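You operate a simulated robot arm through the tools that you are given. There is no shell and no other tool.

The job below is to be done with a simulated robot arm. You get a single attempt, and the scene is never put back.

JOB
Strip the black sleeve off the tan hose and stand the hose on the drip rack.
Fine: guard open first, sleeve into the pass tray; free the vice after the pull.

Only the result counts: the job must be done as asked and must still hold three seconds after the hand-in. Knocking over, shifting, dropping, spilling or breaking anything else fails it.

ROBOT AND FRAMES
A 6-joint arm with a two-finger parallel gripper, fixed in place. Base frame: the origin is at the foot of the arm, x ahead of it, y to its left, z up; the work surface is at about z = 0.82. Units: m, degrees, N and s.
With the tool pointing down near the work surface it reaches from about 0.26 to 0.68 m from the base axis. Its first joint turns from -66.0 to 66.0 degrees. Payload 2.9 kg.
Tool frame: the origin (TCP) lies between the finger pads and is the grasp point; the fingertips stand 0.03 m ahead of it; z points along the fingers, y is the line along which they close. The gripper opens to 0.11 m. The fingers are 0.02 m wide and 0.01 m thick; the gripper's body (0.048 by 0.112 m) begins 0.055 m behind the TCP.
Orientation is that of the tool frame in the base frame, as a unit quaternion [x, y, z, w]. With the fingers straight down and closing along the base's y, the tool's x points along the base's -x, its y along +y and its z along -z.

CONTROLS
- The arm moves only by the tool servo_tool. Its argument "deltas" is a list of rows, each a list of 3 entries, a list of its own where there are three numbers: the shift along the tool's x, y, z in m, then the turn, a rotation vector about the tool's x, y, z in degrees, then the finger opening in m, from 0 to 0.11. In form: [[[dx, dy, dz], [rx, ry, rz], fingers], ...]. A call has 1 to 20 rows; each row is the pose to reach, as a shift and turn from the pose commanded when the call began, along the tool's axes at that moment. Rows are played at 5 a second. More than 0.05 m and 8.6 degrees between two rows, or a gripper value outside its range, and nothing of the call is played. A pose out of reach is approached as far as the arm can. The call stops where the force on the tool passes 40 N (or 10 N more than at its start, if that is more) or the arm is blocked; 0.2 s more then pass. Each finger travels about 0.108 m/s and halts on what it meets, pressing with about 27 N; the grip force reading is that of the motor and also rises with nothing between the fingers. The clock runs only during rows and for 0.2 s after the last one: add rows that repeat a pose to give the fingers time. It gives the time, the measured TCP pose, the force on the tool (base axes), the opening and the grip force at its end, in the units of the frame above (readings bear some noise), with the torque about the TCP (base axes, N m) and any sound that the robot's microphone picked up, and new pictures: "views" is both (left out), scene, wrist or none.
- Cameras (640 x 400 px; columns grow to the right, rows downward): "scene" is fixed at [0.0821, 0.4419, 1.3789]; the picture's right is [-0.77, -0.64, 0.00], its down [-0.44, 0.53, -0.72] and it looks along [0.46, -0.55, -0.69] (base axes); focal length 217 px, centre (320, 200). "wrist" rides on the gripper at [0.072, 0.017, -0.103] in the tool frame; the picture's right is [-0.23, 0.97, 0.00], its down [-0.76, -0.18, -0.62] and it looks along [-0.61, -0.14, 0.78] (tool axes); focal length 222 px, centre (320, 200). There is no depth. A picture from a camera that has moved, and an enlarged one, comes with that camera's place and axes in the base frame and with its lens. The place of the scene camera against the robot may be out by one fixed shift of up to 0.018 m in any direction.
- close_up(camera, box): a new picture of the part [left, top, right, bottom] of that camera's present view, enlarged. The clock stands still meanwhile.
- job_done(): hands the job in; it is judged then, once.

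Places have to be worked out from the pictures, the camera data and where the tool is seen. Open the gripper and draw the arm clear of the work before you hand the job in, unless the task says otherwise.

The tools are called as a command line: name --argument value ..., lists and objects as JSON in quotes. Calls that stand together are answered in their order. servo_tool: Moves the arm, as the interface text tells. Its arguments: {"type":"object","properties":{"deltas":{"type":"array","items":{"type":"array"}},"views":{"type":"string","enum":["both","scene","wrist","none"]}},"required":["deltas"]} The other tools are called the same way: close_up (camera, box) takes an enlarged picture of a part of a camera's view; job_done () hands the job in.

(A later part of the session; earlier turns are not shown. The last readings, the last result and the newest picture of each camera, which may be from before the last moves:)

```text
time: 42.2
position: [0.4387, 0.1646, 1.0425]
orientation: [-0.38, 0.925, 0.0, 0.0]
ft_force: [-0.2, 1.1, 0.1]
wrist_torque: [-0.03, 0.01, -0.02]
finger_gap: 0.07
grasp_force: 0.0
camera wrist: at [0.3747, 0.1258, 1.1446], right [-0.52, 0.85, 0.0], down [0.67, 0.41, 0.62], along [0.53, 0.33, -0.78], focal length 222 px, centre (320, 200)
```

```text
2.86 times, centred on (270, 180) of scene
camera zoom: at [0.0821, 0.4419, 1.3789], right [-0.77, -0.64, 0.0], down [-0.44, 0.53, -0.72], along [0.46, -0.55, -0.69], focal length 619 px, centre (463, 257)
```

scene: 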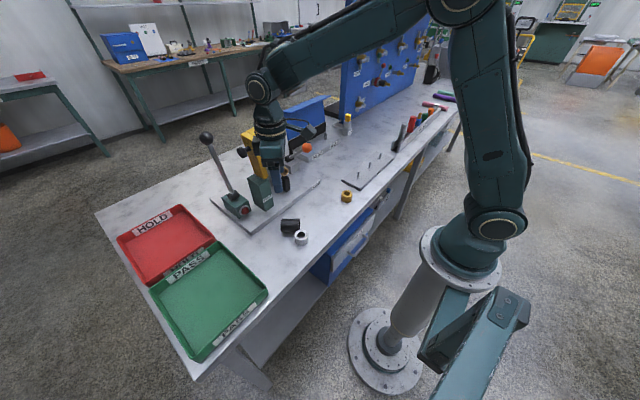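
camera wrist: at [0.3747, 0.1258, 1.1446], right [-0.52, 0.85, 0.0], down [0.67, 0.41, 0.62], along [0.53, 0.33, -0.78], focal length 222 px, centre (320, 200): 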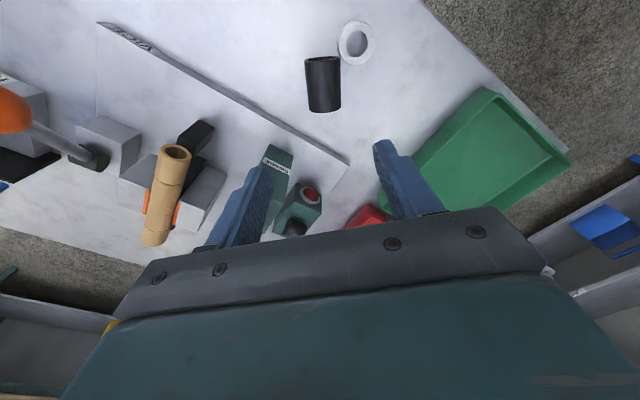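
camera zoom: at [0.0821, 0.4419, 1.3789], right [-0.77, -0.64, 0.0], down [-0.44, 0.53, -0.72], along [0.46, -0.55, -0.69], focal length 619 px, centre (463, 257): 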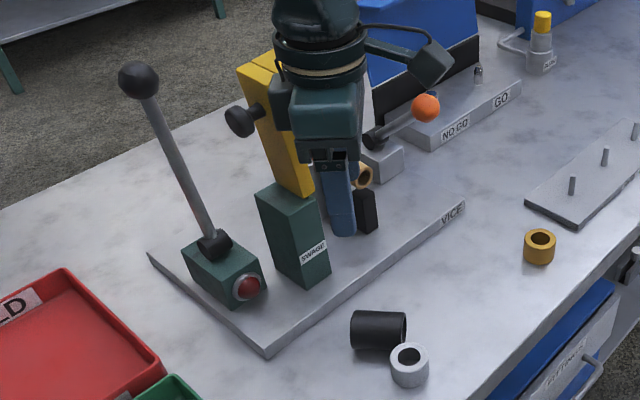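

From the wrist camera the sleeve is centred at ≈[0.424,0.1615], axis ≈35.5°, its near corner almost touching the ring (ring ≈[0.367,0.169], consistent with before). I'll turn to match and aim for the end away from the ring, biased so closing pushes the sleeve away from it. First I hover at z≈0.93.

servo_tool --deltas '[[[0.0034, 0.0046, 0.03], [0, 0, 5], 0.07], [[0.0034, 0.0046, 0.06], [0, 0, 9.2], 0.07], [[0.0034, 0.0046, 0.09], [0, 0, 9.2], 0.07], [[0.0034, 0.0046, 0.115], [0, 0, 9.2], 0.07], [[0.0034, 0.0046, 0.115], [0, 0, 9.2], 0.07]]' --views "both"

close_up --camera "wrist" --box '[210, 0, 430, 200]'

close_up --camera "scene" --box '[240, 180, 350, 260]'

```text
time: 43.4
position: [0.4318, 0.1643, 0.9247]
orientation: [-0.305, 0.952, 0.001, 0.001]
ft_force: [-0.2, 0.5, 0.4]
wrist_torque: [-0.02, -0.02, 0.01]
finger_gap: 0.0701
grasp_force: 0.0
camera wrist: at [0.3635, 0.136, 1.0276], right [-0.38, 0.92, 0.0], down [0.72, 0.3, 0.62], along [0.58, 0.24, -0.78], focal length 222 px, centre (320, 200)
```

scene: 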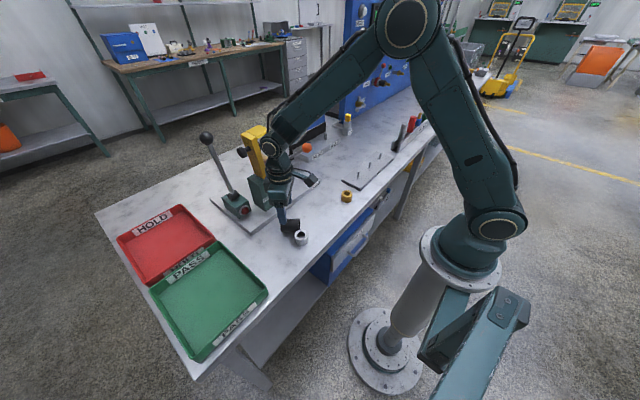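
wrist: 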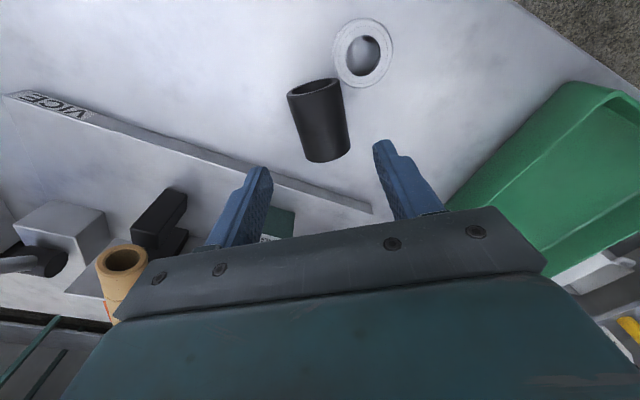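

```text
2.00 times, centred on (320, 100) of wrist
camera zoom: at [0.3635, 0.136, 1.0276], right [-0.38, 0.92, 0.0], down [0.72, 0.3, 0.62], along [0.58, 0.24, -0.78], focal length 444 px, centre (320, 400)
```

zoom: 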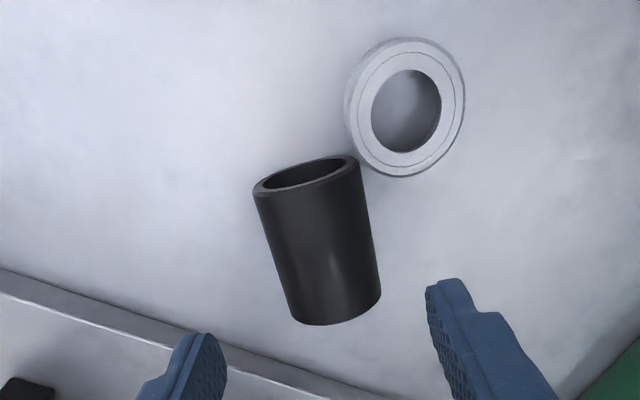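

```text
5.00 times, centred on (295, 220) of scene
camera zoom: at [0.0821, 0.4419, 1.3789], right [-0.77, -0.64, 0.0], down [-0.44, 0.53, -0.72], along [0.46, -0.55, -0.69], focal length 1084 px, centre (445, 100)
```

zoom: 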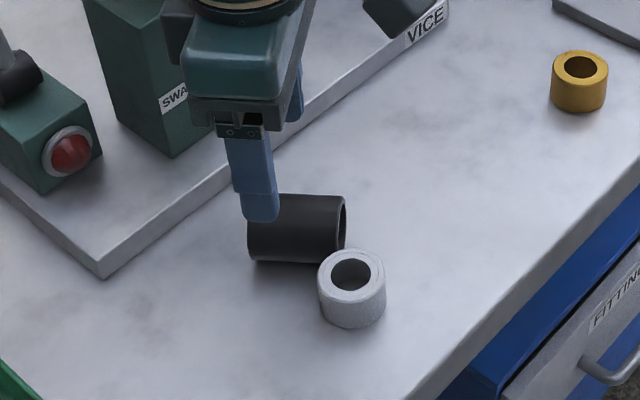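

Refined: sleeve mid ≈[0.4245,0.1626], axis 35°. I'm 7 mm toward the free end and biased 3 mm away from the ring, as intended. I descend to z≈0.855 and close.

servo_tool --deltas '[[[-0.003, 0, 0.025], [0, 0, 0], 0.066], [[-0.003, 0, 0.05], [0, 0, 0], 0.064], [[-0.003, 0, 0.0695], [0, 0, 0], 0.064], [[-0.003, 0, 0.0695], [0, 0, 0], 0.064], [[-0.003, 0, 0.0695], [0, 0, 0], 0.05], [[-0.003, 0, 0.0695], [0, 0, 0], 0.03], [[-0.003, 0, 0.0695], [0, 0, 0], 0.0], [[-0.003, 0, 0.0695], [0, 0, 0], 0.0], [[-0.003, 0, 0.0695], [0, 0, 0], 0.0]]' --views "both"

close_up --camera "wrist" --box '[210, 0, 430, 200]'

close_up --camera "scene" --box '[240, 180, 350, 260]'

```text
time: 45.4
position: [0.4349, 0.1666, 0.8561]
orientation: [-0.305, 0.952, 0.001, 0.0]
ft_force: [-1.1, 2.3, 4.5]
wrist_torque: [0.05, 0.06, 0.01]
finger_gap: 0.0416
grasp_force: 27.2
camera wrist: at [0.3654, 0.1372, 0.9588], right [-0.38, 0.92, 0.0], down [0.72, 0.3, 0.62], along [0.58, 0.24, -0.78], focal length 222 px, centre (320, 200)
```

scene: 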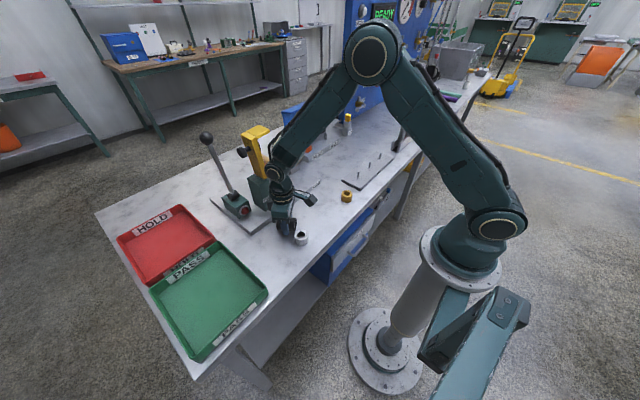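
wrist: 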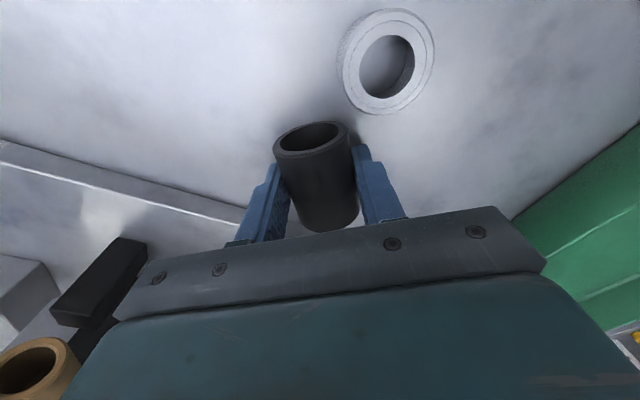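

```text
2.00 times, centred on (320, 100) of wrist
camera zoom: at [0.3654, 0.1372, 0.9588], right [-0.38, 0.92, 0.0], down [0.72, 0.3, 0.62], along [0.58, 0.24, -0.78], focal length 444 px, centre (320, 400)
```

zoom: 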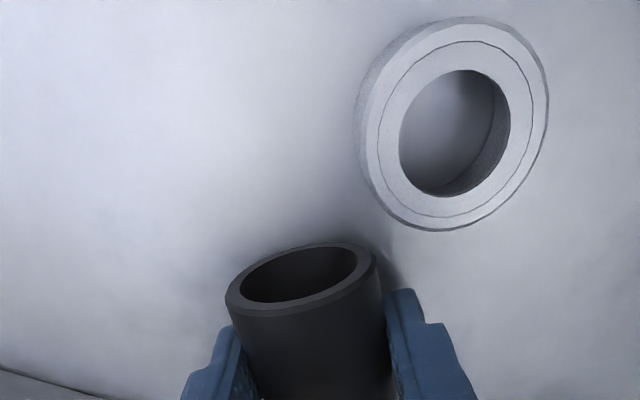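

```text
5.00 times, centred on (295, 220) of scene
camera zoom: at [0.082, 0.4419, 1.3789], right [-0.77, -0.64, 0.0], down [-0.44, 0.53, -0.72], along [0.46, -0.55, -0.69], focal length 1084 px, centre (445, 100)
```

zoom: 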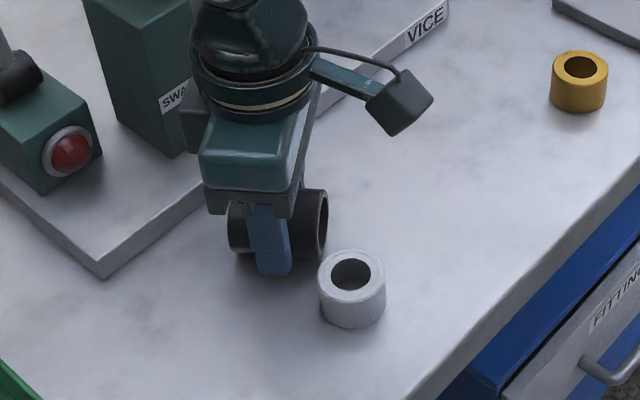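

The sleeve is gripped (41.6 mm) and the ring didn't move. I lift slowly 4 cm and check the grip.

servo_tool --deltas '[[[0, 0, -0.01], [0, 0, 0], 0.0], [[0, 0, -0.02], [0, 0, 0], 0.0], [[0, 0, -0.03], [0, 0, 0], 0.0], [[0, 0, -0.04], [0, 0, 0], 0.0], [[0, 0, -0.05], [0, 0, 0], 0.0]]' --views "both"

```text
time: 46.6
position: [0.4364, 0.1665, 0.9059]
orientation: [-0.305, 0.952, 0.001, 0.001]
ft_force: [-1.0, -0.4, -0.4]
wrist_torque: [0.0, -0.01, -0.01]
finger_gap: 0.0389
grasp_force: 27.1
camera wrist: at [0.3669, 0.1386, 1.0083], right [-0.38, 0.92, 0.0], down [0.72, 0.3, 0.62], along [0.58, 0.24, -0.78], focal length 222 px, centre (320, 200)
```

scene: 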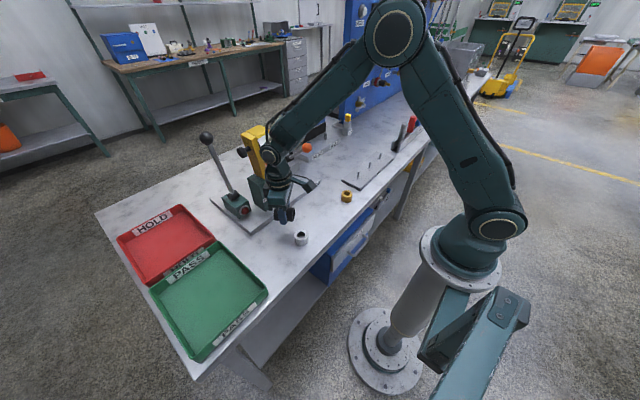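
wrist: 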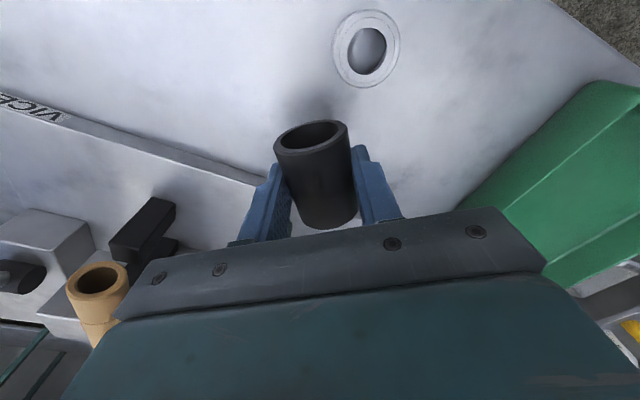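

close_up --camera "scene" --box '[240, 170, 350, 250]'

close_up --camera "wrist" --box '[230, 80, 420, 240]'

```text
5.00 times, centred on (295, 210) of scene
camera zoom: at [0.0821, 0.4419, 1.3789], right [-0.77, -0.64, 0.0], down [-0.44, 0.53, -0.72], along [0.46, -0.55, -0.69], focal length 1084 px, centre (445, 150)
```

zoom: 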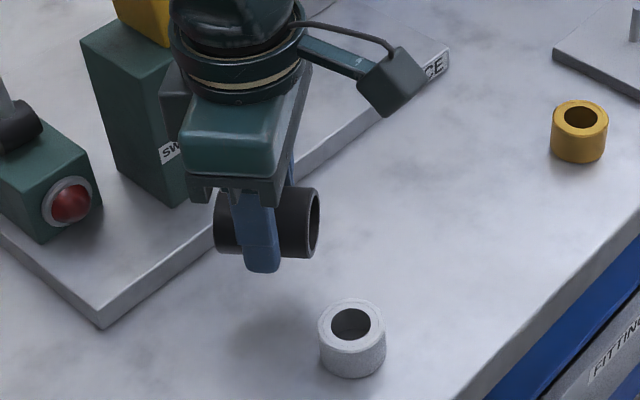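

```text
2.50 times, centred on (325, 160) of wrist
camera zoom: at [0.3669, 0.1386, 1.0083], right [-0.38, 0.92, 0.0], down [0.72, 0.3, 0.62], along [0.58, 0.24, -0.78], focal length 555 px, centre (308, 300)
```

zoom: 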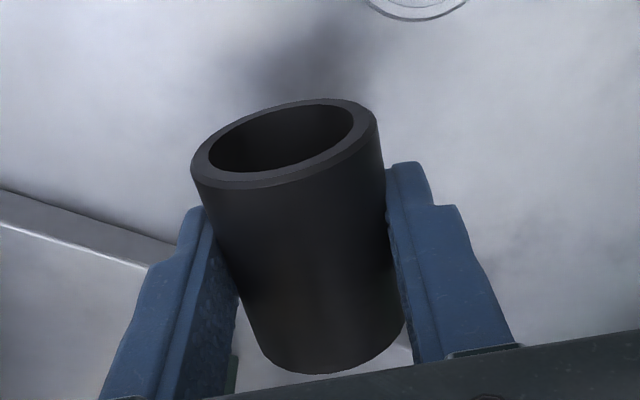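

The grip looks solid. I move it slowly (≈0.09 m/s) at z≈0.94 across to above the PASS tray at ≈[0.43,0.43].

servo_tool --deltas '[[[0, 0, -0.012], [0, 0, 0], 0.0], [[0, 0, -0.024], [0, 0, 0], 0.0], [[-0.005, 0.0073, -0.034], [0, 0, 0], 0.0], [[-0.0148, 0.0218, -0.034], [0, 0, 0], 0.0], [[-0.0247, 0.0364, -0.034], [0, 0, 0], 0.0], [[-0.0345, 0.0509, -0.034], [0, 0, 0], 0.0], [[-0.0444, 0.0655, -0.034], [0, 0, 0], 0.0], [[-0.0543, 0.08, -0.034], [0, 0, 0], 0.0], [[-0.0641, 0.0946, -0.034], [0, 0, 0], 0.0], [[-0.074, 0.1091, -0.034], [0, 0, 0], 0.0]]' --views "scene"

```text
time: 48.8
position: [0.4329, 0.2994, 0.939]
orientation: [-0.305, 0.952, 0.001, 0.0]
ft_force: [-0.7, -0.1, -0.3]
wrist_torque: [0.03, 0.01, 0.03]
finger_gap: 0.0392
grasp_force: 26.7
```

scene: 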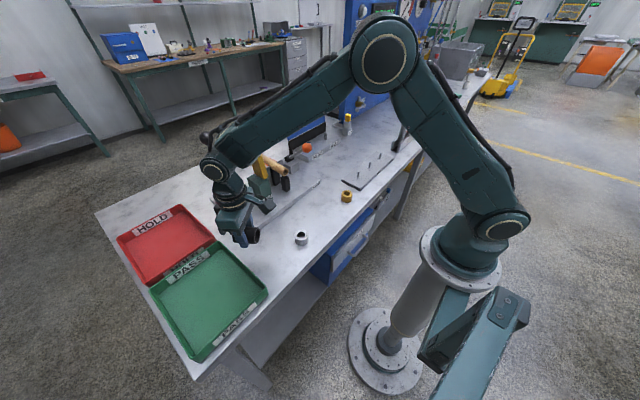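

Still holding (39 mm). Continuing the slow transfer to the tray.

servo_tool --deltas '[[[-0.0099, 0.0145, 0], [0, 0, 0], 0.0], [[-0.0197, 0.0291, 0], [0, 0, 0], 0.0], [[-0.0296, 0.0436, 0], [0, 0, 0], 0.0], [[-0.0394, 0.0582, 0], [0, 0, 0], 0.0], [[-0.0493, 0.0727, 0], [0, 0, 0], 0.0], [[-0.0592, 0.0873, 0], [0, 0, 0], 0.0], [[-0.069, 0.1018, 0], [0, 0, 0], 0.0], [[-0.074, 0.1091, 0], [0, 0, 0], 0.0], [[-0.074, 0.1091, 0], [0, 0, 0], 0.0]]' --views "both"

close_up --camera "scene" --box '[110, 180, 310, 380]'

```text
time: 50.8
position: [0.4301, 0.4316, 0.9404]
orientation: [-0.305, 0.952, 0.001, 0.0]
ft_force: [0.7, 0.9, 0.8]
wrist_torque: [-0.01, -0.01, 0.0]
finger_gap: 0.0392
grasp_force: 26.4
camera wrist: at [0.3605, 0.4029, 1.044], right [-0.38, 0.92, 0.0], down [0.72, 0.3, 0.62], along [0.58, 0.24, -0.78], focal length 222 px, centre (320, 200)
```

scene: 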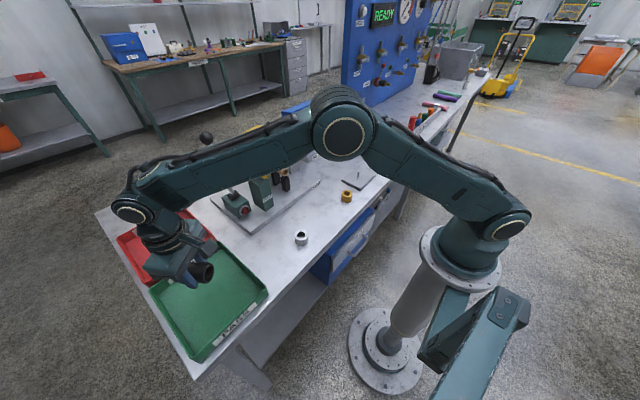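
wrist: 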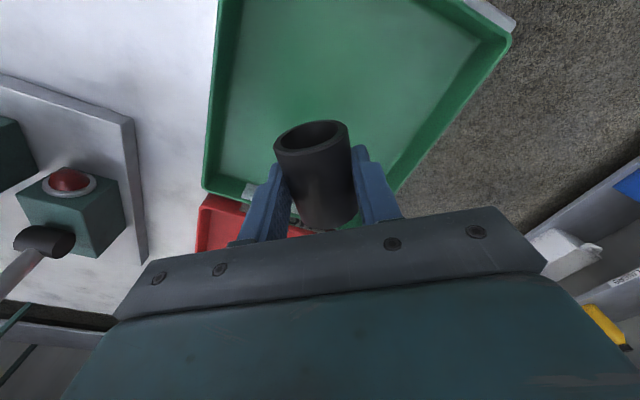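

```text
2.00 times, centred on (210, 280) of scene
camera zoom: at [0.0821, 0.4419, 1.3789], right [-0.77, -0.64, 0.0], down [-0.44, 0.53, -0.72], along [0.46, -0.55, -0.69], focal length 433 px, centre (540, 40)
```

zoom: 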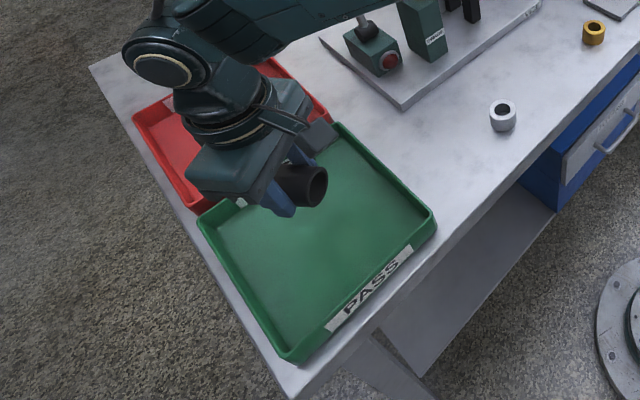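

I'm over the tray's middle (tray ≈x 0.32–0.54, y 0.35–0.53). I lower slowly to set the sleeve on its floor.

servo_tool --deltas '[[[0, 0, 0.015], [0, 0, 0], 0.0], [[0, 0, 0.03], [0, 0, 0], 0.0], [[0, 0, 0.045], [0, 0, 0], 0.0], [[0, 0, 0.06], [0, 0, 0], 0.0], [[0, 0, 0.07], [0, 0, 0], 0.0], [[0, 0, 0.074], [0, 0, 0], 0.0]]' --views "both"

close_up --camera "wrist" --box '[210, 50, 430, 230]'

```text
time: 52.2
position: [0.43, 0.4306, 0.8672]
orientation: [-0.304, 0.953, 0.0, 0.0]
ft_force: [-0.3, -0.3, -0.4]
wrist_torque: [-0.01, -0.04, 0.01]
finger_gap: 0.0394
grasp_force: 26.7
camera wrist: at [0.3608, 0.4025, 0.97], right [-0.38, 0.92, 0.0], down [0.72, 0.3, 0.62], along [0.58, 0.24, -0.78], focal length 222 px, centre (320, 200)
```

scene: 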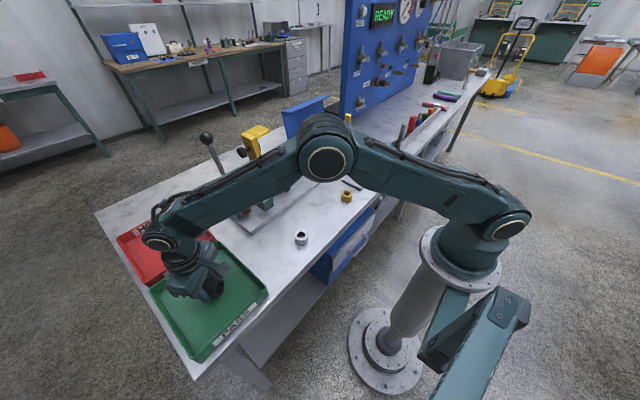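
wrist: 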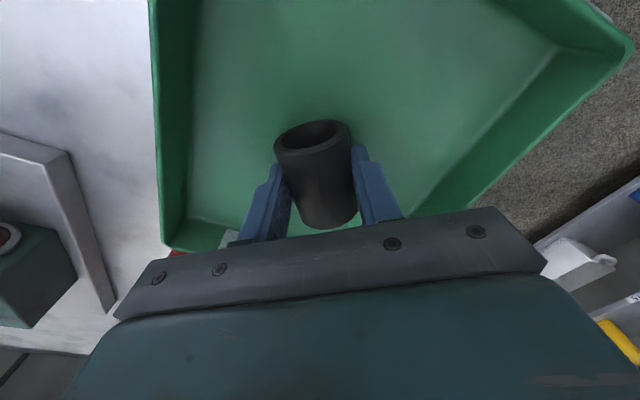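

```text
2.22 times, centred on (320, 140) of wrist
camera zoom: at [0.3608, 0.4025, 0.97], right [-0.38, 0.92, 0.0], down [0.72, 0.3, 0.62], along [0.58, 0.24, -0.78], focal length 494 px, centre (320, 333)
```

zoom: 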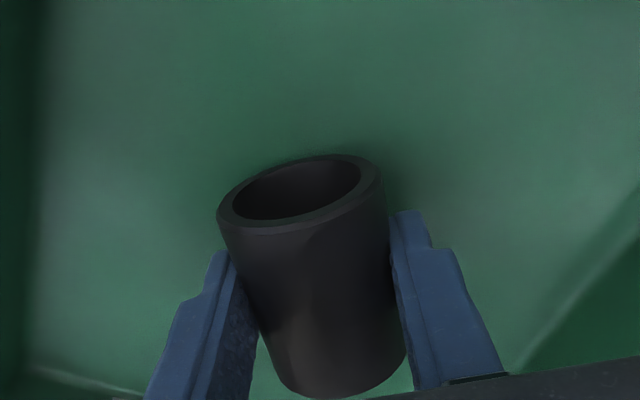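

No contact yet. I creep down a few millimetres more until I feel the floor.

servo_tool --deltas '[[[0, 0, 0.0015], [0, 0, 0], 0.0], [[0, 0, 0.003], [0, 0, 0], 0.0], [[0, 0, 0.0045], [0, 0, 0], 0.0], [[0, 0, 0.006], [0, 0, 0], 0.0]]' --views "none"

```text
time: 53.2
position: [0.4315, 0.431, 0.8643]
orientation: [-0.305, 0.952, 0.002, 0.003]
ft_force: [-5.9, -7.5, 30.8]
wrist_torque: [-0.29, 0.3, 0.03]
finger_gap: 0.0394
grasp_force: 27.2
```

Contact (31 N). I back up 2 mm and release slowly, then rise.

servo_tool --deltas '[[[0, 0, -0.0025], [0, 0, 0], 0.0], [[0, 0, -0.0025], [0, 0, 0], 0.045], [[0, 0, -0.0025], [0, 0, 0], 0.055], [[0, 0, -0.0025], [0, 0, 0], 0.065], [[0, 0, -0.0025], [0, 0, 0], 0.065], [[0, 0, -0.02], [0, 0, 0], 0.065], [[0, 0, -0.05], [0, 0, 0], 0.065], [[0, 0, -0.09], [0, 0, 0], 0.065], [[0, 0, -0.12], [0, 0, 0], 0.065], [[0, 0, -0.12], [0, 0, 0], 0.065]]' --views "both"

close_up --camera "scene" --box '[110, 180, 310, 380]'

```text
time: 55.4
position: [0.4293, 0.4309, 0.9815]
orientation: [-0.305, 0.952, 0.001, 0.001]
ft_force: [-0.4, 0.5, 0.4]
wrist_torque: [-0.01, -0.02, 0.01]
finger_gap: 0.065
grasp_force: 0.0
camera wrist: at [0.3595, 0.4033, 1.0846], right [-0.38, 0.92, 0.0], down [0.72, 0.3, 0.62], along [0.58, 0.24, -0.78], focal length 222 px, centre (320, 200)
```

scene: 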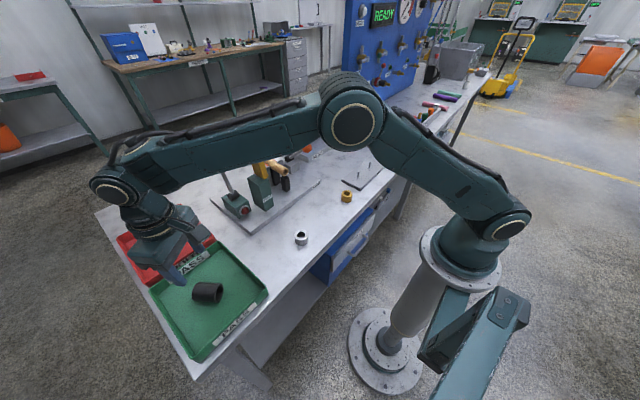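
wrist: 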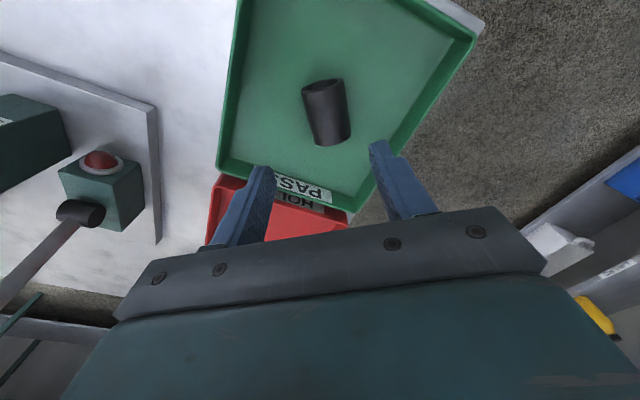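

```text
2.00 times, centred on (210, 280) of scene
camera zoom: at [0.0821, 0.4419, 1.3789], right [-0.77, -0.64, 0.0], down [-0.44, 0.53, -0.72], along [0.46, -0.55, -0.69], focal length 433 px, centre (540, 40)
```

zoom: 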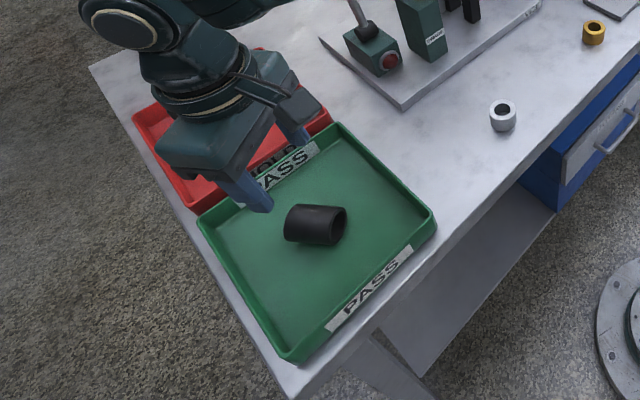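

The sleeve lies in the PASS tray. Now for the vice: I bring the arm back, raised and around in front of the guard, turning the fingers to close along y, to a spot facing the orange-ball lever.

servo_tool --deltas '[[[0.0255, -0.0198, -0.0285], [0, 0, 0], 0.065], [[0.0569, -0.0465, -0.0585], [0, 0, 0], 0.065], [[0.0842, -0.0762, -0.0835], [0, 0, 0], 0.065], [[0.1144, -0.1099, -0.0985], [0, 0, 5], 0.065], [[0.1406, -0.1465, -0.1085], [0, 0, 10], 0.065], [[0.1667, -0.1832, -0.1085], [0, 0, 15], 0.065], [[0.1929, -0.2198, -0.1085], [0, 0, 20], 0.065], [[0.2149, -0.2593, -0.1085], [0, 0, 25], 0.065], [[0.237, -0.2988, -0.1085], [0, 0, 30], 0.065], [[0.2544, -0.3405, -0.1085], [0, 0, 35], 0.065], [[0.2614, -0.3846, -0.1085], [0, 0, 35.6], 0.065], [[0.2527, -0.4068, -0.1085], [0, 0, 35.6], 0.065], [[0.2527, -0.4068, -0.1085], [0, 0, 35.6], 0.065]]' --views "both"

close_up --camera "wrist" --box '[210, 60, 450, 220]'

close_up --camera "scene" --box '[230, 110, 350, 220]'

```text
refused: row 2 steps farther than a row can; nothing moved
```

```text
2.50 times, centred on (330, 140) of wrist
camera zoom: at [0.3595, 0.4033, 1.0846], right [-0.38, 0.92, 0.0], down [0.72, 0.3, 0.62], along [0.58, 0.24, -0.78], focal length 555 px, centre (295, 350)
```

zoom: 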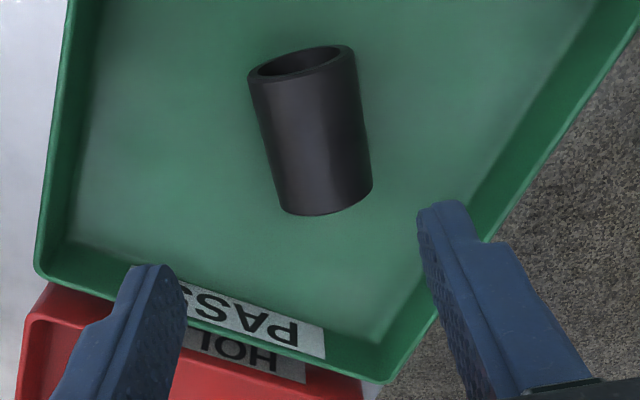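

```text
3.64 times, centred on (290, 165) of scene
camera zoom: at [0.0821, 0.4419, 1.3789], right [-0.77, -0.64, 0.0], down [-0.44, 0.53, -0.72], along [0.46, -0.55, -0.69], focal length 788 px, centre (429, 327)
```

zoom: 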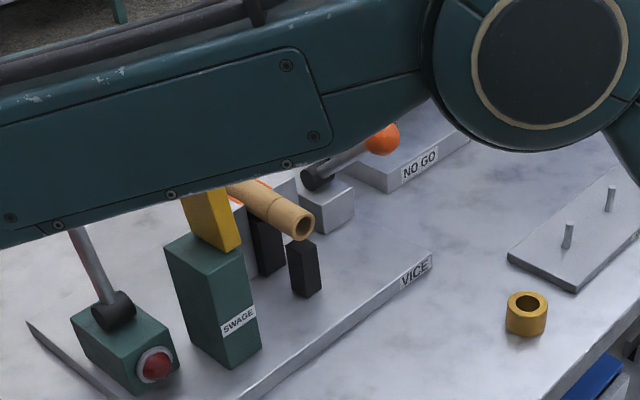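

One step was a hair too long, so I re-send it with a gentler rise.

servo_tool --deltas '[[[0.0255, -0.0198, -0.0285], [0, 0, 0], 0.065], [[0.0569, -0.0465, -0.052], [0, 0, 0], 0.065], [[0.0842, -0.0762, -0.077], [0, 0, 0], 0.065], [[0.1144, -0.1099, -0.092], [0, 0, 5], 0.065], [[0.1406, -0.1465, -0.1085], [0, 0, 10], 0.065], [[0.1667, -0.1832, -0.1085], [0, 0, 15], 0.065], [[0.1929, -0.2198, -0.1085], [0, 0, 20], 0.065], [[0.2149, -0.2593, -0.1085], [0, 0, 25], 0.065], [[0.237, -0.2988, -0.1085], [0, 0, 30], 0.065], [[0.2544, -0.3405, -0.1085], [0, 0, 35], 0.065], [[0.2614, -0.3846, -0.1085], [0, 0, 35.6], 0.065], [[0.2527, -0.4068, -0.1085], [0, 0, 35.6], 0.065], [[0.2527, -0.4068, -0.1085], [0, 0, 35.6], 0.065]]' --views "both"

close_up --camera "wrist" --box '[210, 60, 450, 220]'

close_up --camera "scene" --box '[230, 110, 350, 220]'

```text
time: 58.2
position: [0.4622, -0.048, 1.086]
orientation: [0.0, 1.0, 0.001, -0.001]
ft_force: [-0.1, -0.1, 0.1]
wrist_torque: [-0.01, 0.02, -0.04]
finger_gap: 0.0649
grasp_force: 0.1
camera wrist: at [0.3882, -0.0305, 1.1897], right [0.23, 0.97, 0.0], down [0.76, -0.18, 0.62], along [0.61, -0.14, -0.78], focal length 222 px, centre (320, 200)
```

scene: 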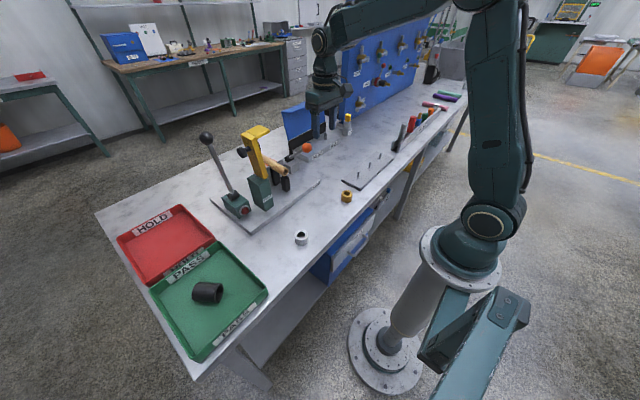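
wrist: 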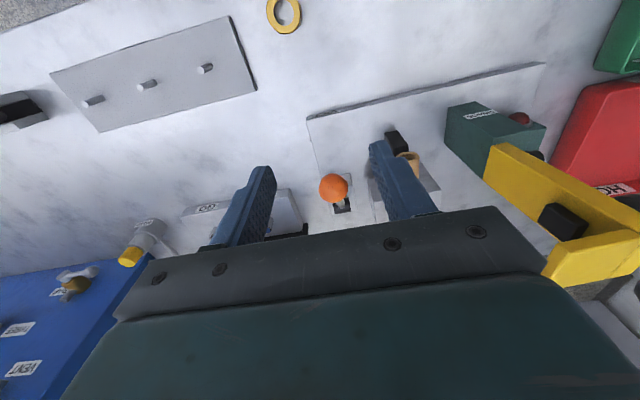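

```text
2.50 times, centred on (330, 140) of wrist
camera zoom: at [0.3882, -0.0305, 1.1897], right [0.23, 0.97, 0.0], down [0.76, -0.18, 0.62], along [0.61, -0.14, -0.78], focal length 555 px, centre (295, 350)
```

zoom: 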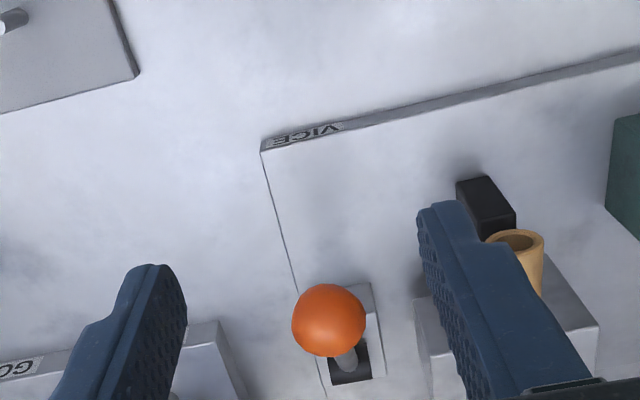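

```text
3.64 times, centred on (290, 165) of scene
camera zoom: at [0.0821, 0.4419, 1.3789], right [-0.77, -0.64, 0.0], down [-0.44, 0.53, -0.72], along [0.46, -0.55, -0.69], focal length 788 px, centre (429, 327)
```

zoom: 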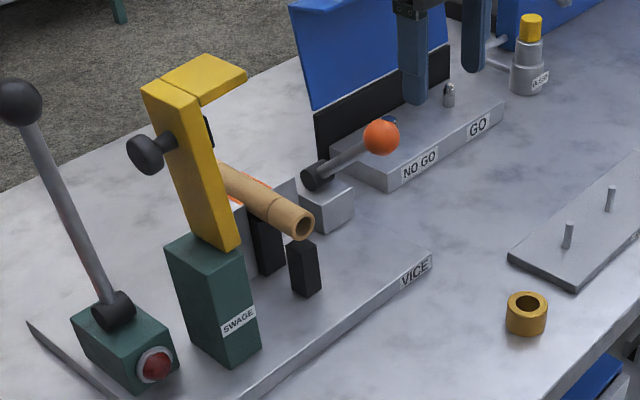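

The ball is at ≈[0.541,−0.049,0.976], Ø≈0.035. The fingers (closing along y, the lever's pivot axis direction) can straddle it. I move over and down onto it, then close.

servo_tool --deltas '[[[-0.04, -0.001, 0], [0, 0, 0], 0.065], [[-0.079, -0.001, 0.0], [0, 0, 0], 0.065], [[-0.079, -0.001, 0.04], [0, 0, 0], 0.065], [[-0.079, -0.001, 0.08], [0, 0, 0], 0.065], [[-0.079, -0.001, 0.103], [0, 0, 0], 0.065], [[-0.079, -0.001, 0.103], [0, 0, 0], 0.065]]' --views "both"

close_up --camera "wrist" --box '[210, 60, 450, 220]'

close_up --camera "scene" --box '[230, 110, 350, 220]'

```text
time: 59.6
position: [0.5394, -0.0497, 0.985]
orientation: [0.0, 1.0, 0.0, 0.001]
ft_force: [0.0, 0.4, -0.3]
wrist_torque: [0.01, -0.04, 0.02]
finger_gap: 0.0652
grasp_force: 0.1
camera wrist: at [0.4658, -0.0318, 1.0868], right [0.23, 0.97, 0.0], down [0.76, -0.18, 0.62], along [0.61, -0.14, -0.78], focal length 222 px, centre (320, 200)
```

scene: 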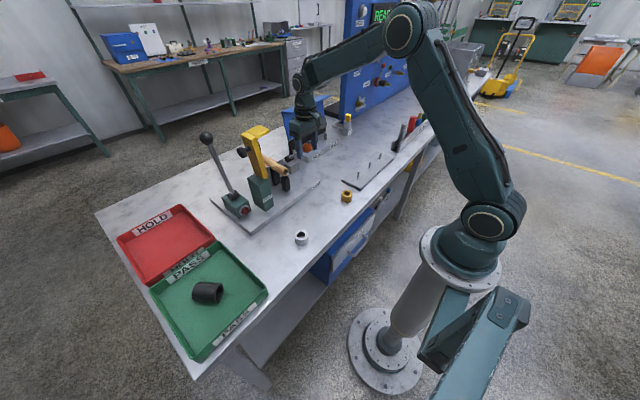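
wrist: 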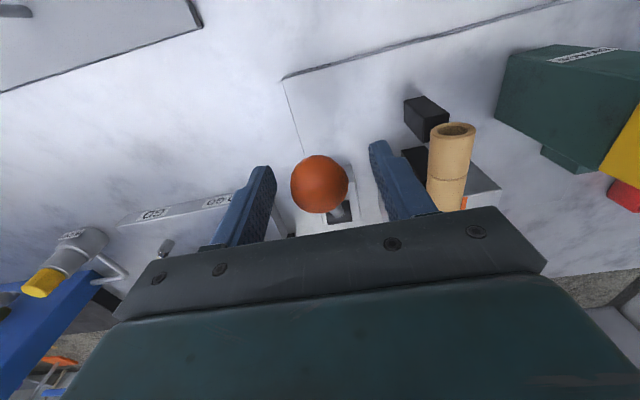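

```text
2.50 times, centred on (330, 140) of wrist
camera zoom: at [0.4658, -0.0318, 1.0868], right [0.23, 0.97, 0.0], down [0.76, -0.18, 0.62], along [0.61, -0.14, -0.78], focal length 555 px, centre (295, 350)
```

zoom: 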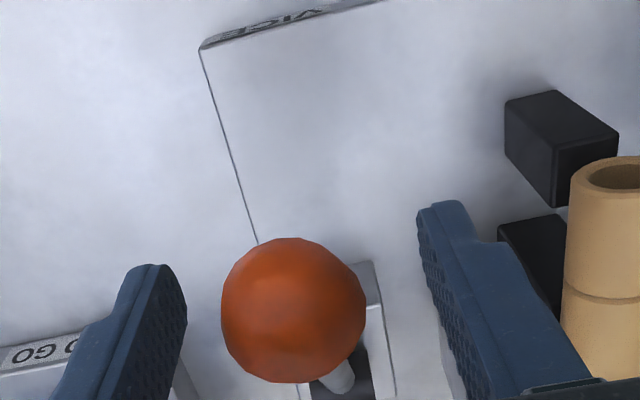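

```text
3.64 times, centred on (290, 165) of scene
camera zoom: at [0.0821, 0.4419, 1.3789], right [-0.77, -0.64, 0.0], down [-0.44, 0.53, -0.72], along [0.46, -0.55, -0.69], focal length 788 px, centre (429, 327)
```

zoom: 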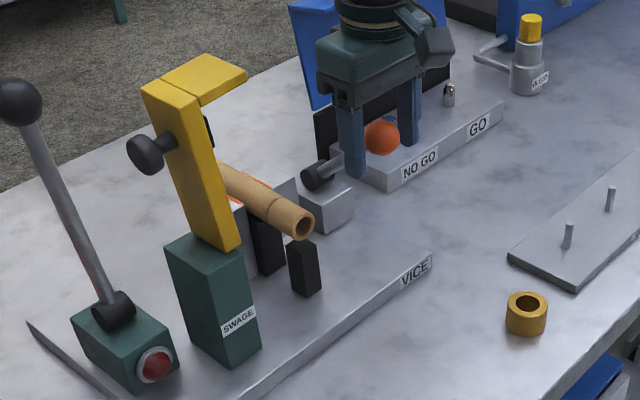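

Ball is centred between the fingers. I close on it.

servo_tool --deltas '[[[-0.001, 0, 0.003], [0, 0, 0], 0.05], [[-0.001, 0, 0.003], [0, 0, 0], 0.035], [[-0.001, 0, 0.003], [0, 0, 0], 0.02], [[-0.001, 0, 0.003], [0, 0, 0], 0.02], [[-0.001, 0, 0.003], [0, 0, 0], 0.02]]' --views "none"

```text
time: 60.8
position: [0.5404, -0.0516, 0.9832]
orientation: [0.002, 1.0, 0.001, 0.0]
ft_force: [-0.9, -10.0, 1.2]
wrist_torque: [-0.07, 0.01, -0.04]
finger_gap: 0.0352
grasp_force: 45.5
```

Ball gripped (35 mm). I try a small 1 cm motion along the lever's arc, up and over toward +x, and read the resistance.

servo_tool --deltas '[[[-0.0016, -0.0006, -0.0019], [0, 0, 0], 0.02], [[-0.0032, -0.0006, -0.0038], [0, 0, 0], 0.02], [[-0.0063, -0.0006, -0.0077], [0, 0, 0], 0.02]]' --views "none"

```text
time: 61.6
position: [0.5472, -0.0518, 0.9895]
orientation: [0.0, 1.0, 0.002, -0.002]
ft_force: [-6.4, -12.3, -10.7]
wrist_torque: [-0.05, 1.26, 0.0]
finger_gap: 0.0358
grasp_force: 45.1
```

The lever yields with modest force in that direction. I continue along its arc (pivot ≈[0.641,0.894], R≈0.13) to about 110°.

servo_tool --deltas '[[[-0.0054, -0.0005, -0.005], [0, 0, 0], 0.02], [[-0.0108, -0.0005, -0.0096], [0, 0, 0], 0.02], [[-0.0153, -0.0005, -0.0131], [0, 0, 0], 0.02], [[-0.0198, -0.0005, -0.0165], [0, 0, 0], 0.02], [[-0.0293, -0.0005, -0.0225], [0, 0, 0], 0.02], [[-0.0393, -0.0005, -0.0278], [0, 0, 0], 0.02], [[-0.0498, -0.0005, -0.0321], [0, 0, 0], 0.02]]' --views "both"

close_up --camera "scene" --box '[230, 110, 350, 220]'

```text
time: 63.2
position: [0.5991, -0.0494, 1.0231]
orientation: [0.0, 1.0, 0.001, 0.003]
ft_force: [-1.4, -5.5, -2.2]
wrist_torque: [-0.07, 0.11, 0.08]
finger_gap: 0.0355
grasp_force: 45.0
camera wrist: at [0.5253, -0.0328, 1.125], right [0.23, 0.97, 0.0], down [0.76, -0.18, 0.63], along [0.61, -0.14, -0.78], focal length 222 px, centre (320, 200)
```

scene: 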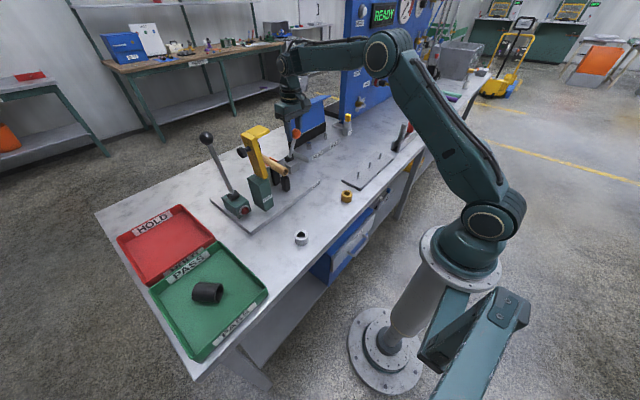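
wrist: 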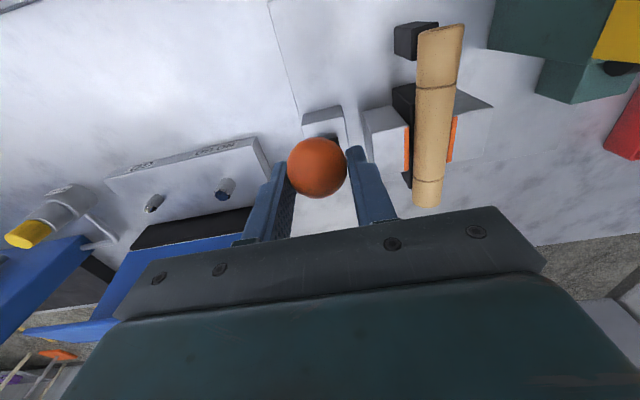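

```text
3.64 times, centred on (290, 165) of scene
camera zoom: at [0.0821, 0.4418, 1.3789], right [-0.77, -0.64, 0.0], down [-0.44, 0.53, -0.72], along [0.46, -0.55, -0.69], focal length 788 px, centre (429, 327)
```

zoom: 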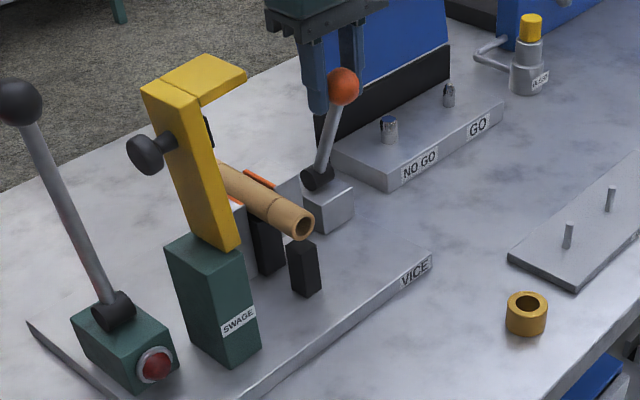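

The jaws have opened, with a visible gap beside the hose, which stays put on its rests. I bring the lever on to about vertical, then check.

servo_tool --deltas '[[[-0.0055, 0, -0.0018], [0, 0, 0], 0.02], [[-0.0108, 0, -0.0034], [0, 0, 0], 0.02], [[-0.0163, 0, -0.0046], [0, 0, 0], 0.02], [[-0.0218, 0, -0.0058], [0, 0, 0], 0.02], [[-0.033, 0, -0.0073], [0, 0, 0], 0.02], [[-0.0443, 0, -0.0078], [0, 0, 0], 0.02]]' --views "both"

close_up --camera "scene" --box '[230, 110, 350, 220]'

close_up --camera "wrist" --box '[300, 0, 520, 200]'

```text
time: 64.6
position: [0.642, -0.0496, 1.032]
orientation: [0.0, 1.0, 0.001, 0.002]
ft_force: [0.5, -0.3, 0.3]
wrist_torque: [-0.03, -0.01, 0.01]
finger_gap: 0.0202
grasp_force: 0.0
camera wrist: at [0.5679, -0.0324, 1.1345], right [0.23, 0.97, 0.0], down [0.76, -0.18, 0.62], along [0.61, -0.14, -0.78], focal length 222 px, centre (320, 200)
```

scene: 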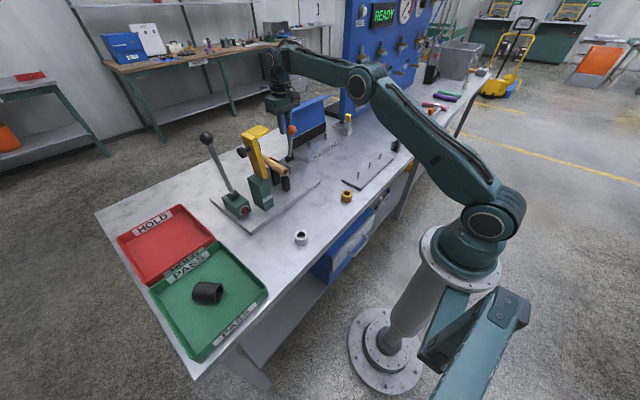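
wrist: 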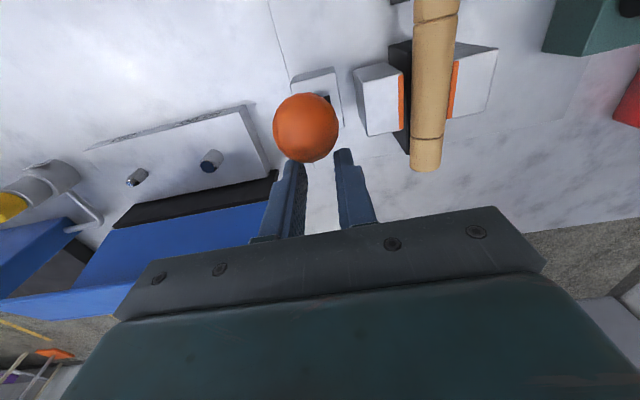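

```text
3.64 times, centred on (290, 165) of scene
camera zoom: at [0.0821, 0.4419, 1.3789], right [-0.77, -0.64, 0.0], down [-0.44, 0.53, -0.72], along [0.46, -0.55, -0.69], focal length 788 px, centre (429, 327)
```

zoom: 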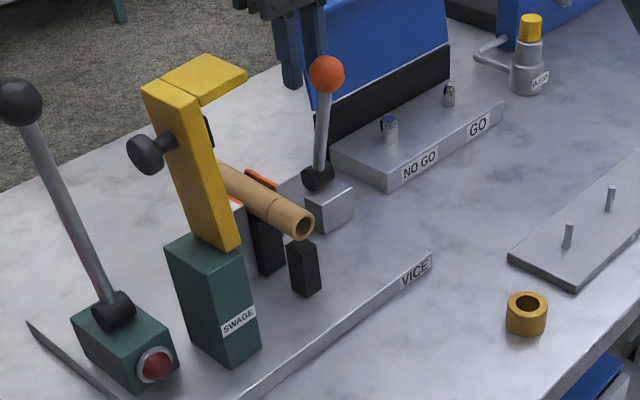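

```text
2.00 times, centred on (410, 100) of wrist
camera zoom: at [0.5679, -0.0324, 1.1345], right [0.23, 0.97, 0.0], down [0.76, -0.18, 0.62], along [0.61, -0.14, -0.78], focal length 444 px, centre (140, 400)
```

zoom: 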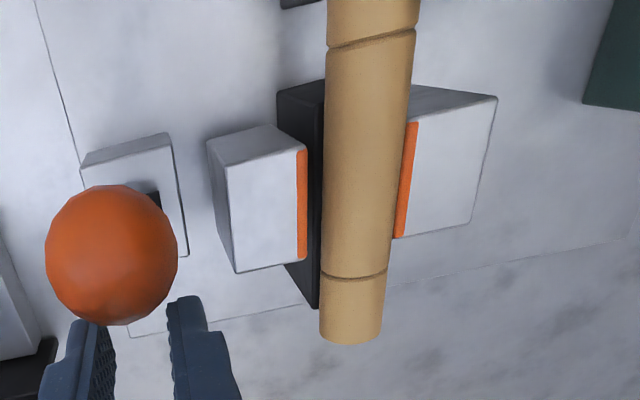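

The fingers slid off the ball, leaving the lever at ≈105° with the jaws open and the hose still resting in place. To be sure it is fully released, I'll go over the ball and nudge the lever further +x with closed fingers.

servo_tool --deltas '[[[0, 0, -0.03], [0, 0, 0], 0.0], [[0, 0, -0.065], [0, 0, 0], 0.0], [[0.04, 0, -0.065], [0, 0, 0], 0.0], [[0.08, 0, -0.065], [0, 0, 0], 0.0], [[0.08, 0, -0.035], [0, 0, 0], 0.0], [[0.08, 0, -0.002], [0, 0, 0], 0.0], [[0.08, 0, -0.002], [0, 0, 0], 0.0]]' --views "wrist"

close_up --camera "scene" --box '[230, 110, 350, 220]'

```text
time: 66.2
position: [0.5607, -0.0499, 1.034]
orientation: [0.001, 1.0, 0.001, 0.0]
ft_force: [-1.1, 0.6, -0.3]
wrist_torque: [0.02, -0.01, 0.01]
finger_gap: 0.0
grasp_force: 27.1
camera wrist: at [0.488, -0.0334, 1.1356], right [0.23, 0.97, 0.0], down [0.76, -0.18, 0.62], along [0.61, -0.14, -0.78], focal length 222 px, centre (320, 200)
```

wrist: 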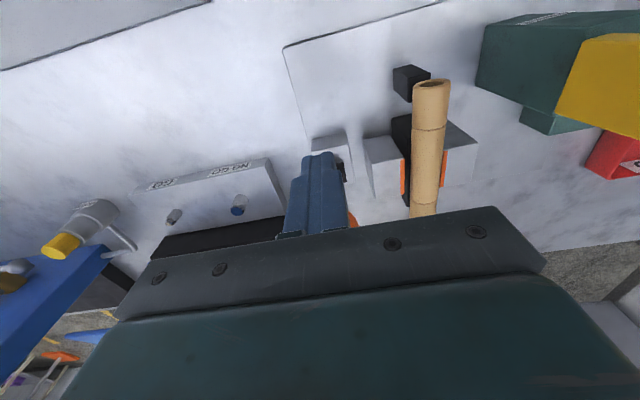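

```text
3.64 times, centred on (290, 165) of scene
camera zoom: at [0.0821, 0.4419, 1.3789], right [-0.77, -0.64, 0.0], down [-0.44, 0.53, -0.72], along [0.46, -0.55, -0.69], focal length 788 px, centre (429, 327)
```

zoom: 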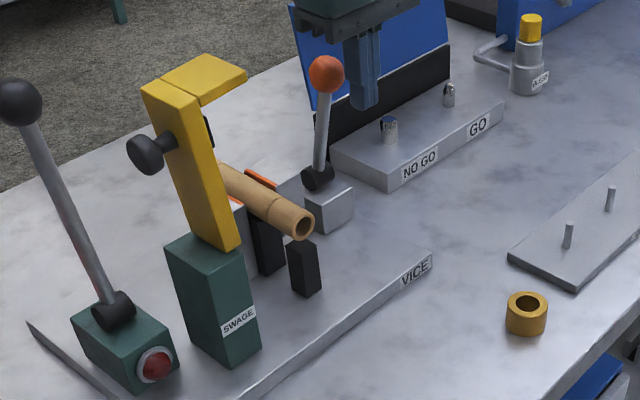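

I now push the ball gently in +x in small steps.

servo_tool --deltas '[[[-0.01, 0, 0], [0, 0, 0], 0.0], [[-0.02, 0, 0], [0, 0, 0], 0.0], [[-0.026, 0, 0], [0, 0, 0], 0.0], [[-0.032, 0, 0], [0, 0, 0], 0.0], [[-0.038, 0, 0], [0, 0, 0], 0.0], [[-0.044, 0, 0], [0, 0, 0], 0.0]]' --views "none"

close_up --camera "scene" --box '[230, 110, 350, 220]'

```text
time: 67.6
position: [0.604, -0.0501, 1.031]
orientation: [0.001, 1.0, 0.002, -0.001]
ft_force: [-0.7, 0.2, 0.4]
wrist_torque: [0.03, -0.06, -0.03]
finger_gap: 0.0
grasp_force: 26.5
```

```text
3.64 times, centred on (290, 165) of scene
camera zoom: at [0.0821, 0.4419, 1.3789], right [-0.77, -0.64, 0.0], down [-0.44, 0.53, -0.72], along [0.46, -0.55, -0.69], focal length 788 px, centre (429, 327)
```

zoom: 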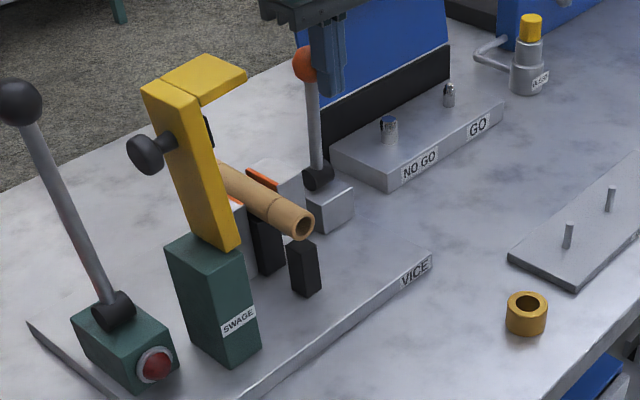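

The lever moves freely and the jaw gap widens. I nudge another 2.5 cm so it rests past vertical, then back away.

servo_tool --deltas '[[[-0.006, 0, 0], [0, 0, 0], 0.0], [[-0.012, 0, 0], [0, 0, 0], 0.0], [[-0.018, 0, 0], [0, 0, 0], 0.0], [[-0.024, 0, 0], [0, 0, 0], 0.0], [[-0.024, 0, 0], [0, 0, 0], 0.0]]' --views "none"

close_up --camera "scene" --box '[230, 110, 350, 220]'

```text
time: 68.8
position: [0.6287, -0.0504, 1.0313]
orientation: [0.001, 1.0, 0.001, 0.0]
ft_force: [0.1, 0.1, -0.4]
wrist_torque: [0.01, 0.01, 0.03]
finger_gap: 0.0
grasp_force: 26.8
```

```text
3.64 times, centred on (290, 165) of scene
camera zoom: at [0.0821, 0.4419, 1.3789], right [-0.77, -0.64, 0.0], down [-0.44, 0.53, -0.72], along [0.46, -0.55, -0.69], focal length 788 px, centre (429, 327)
```

zoom: 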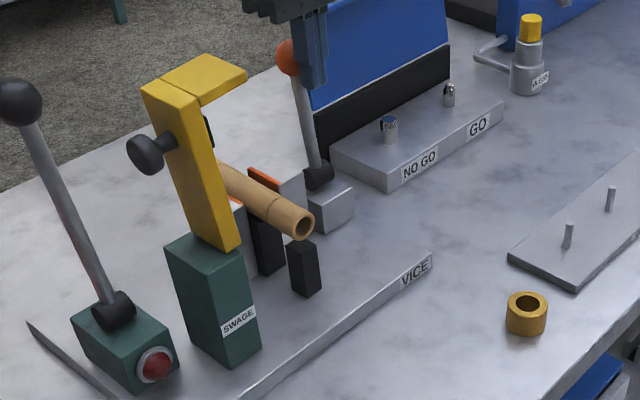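

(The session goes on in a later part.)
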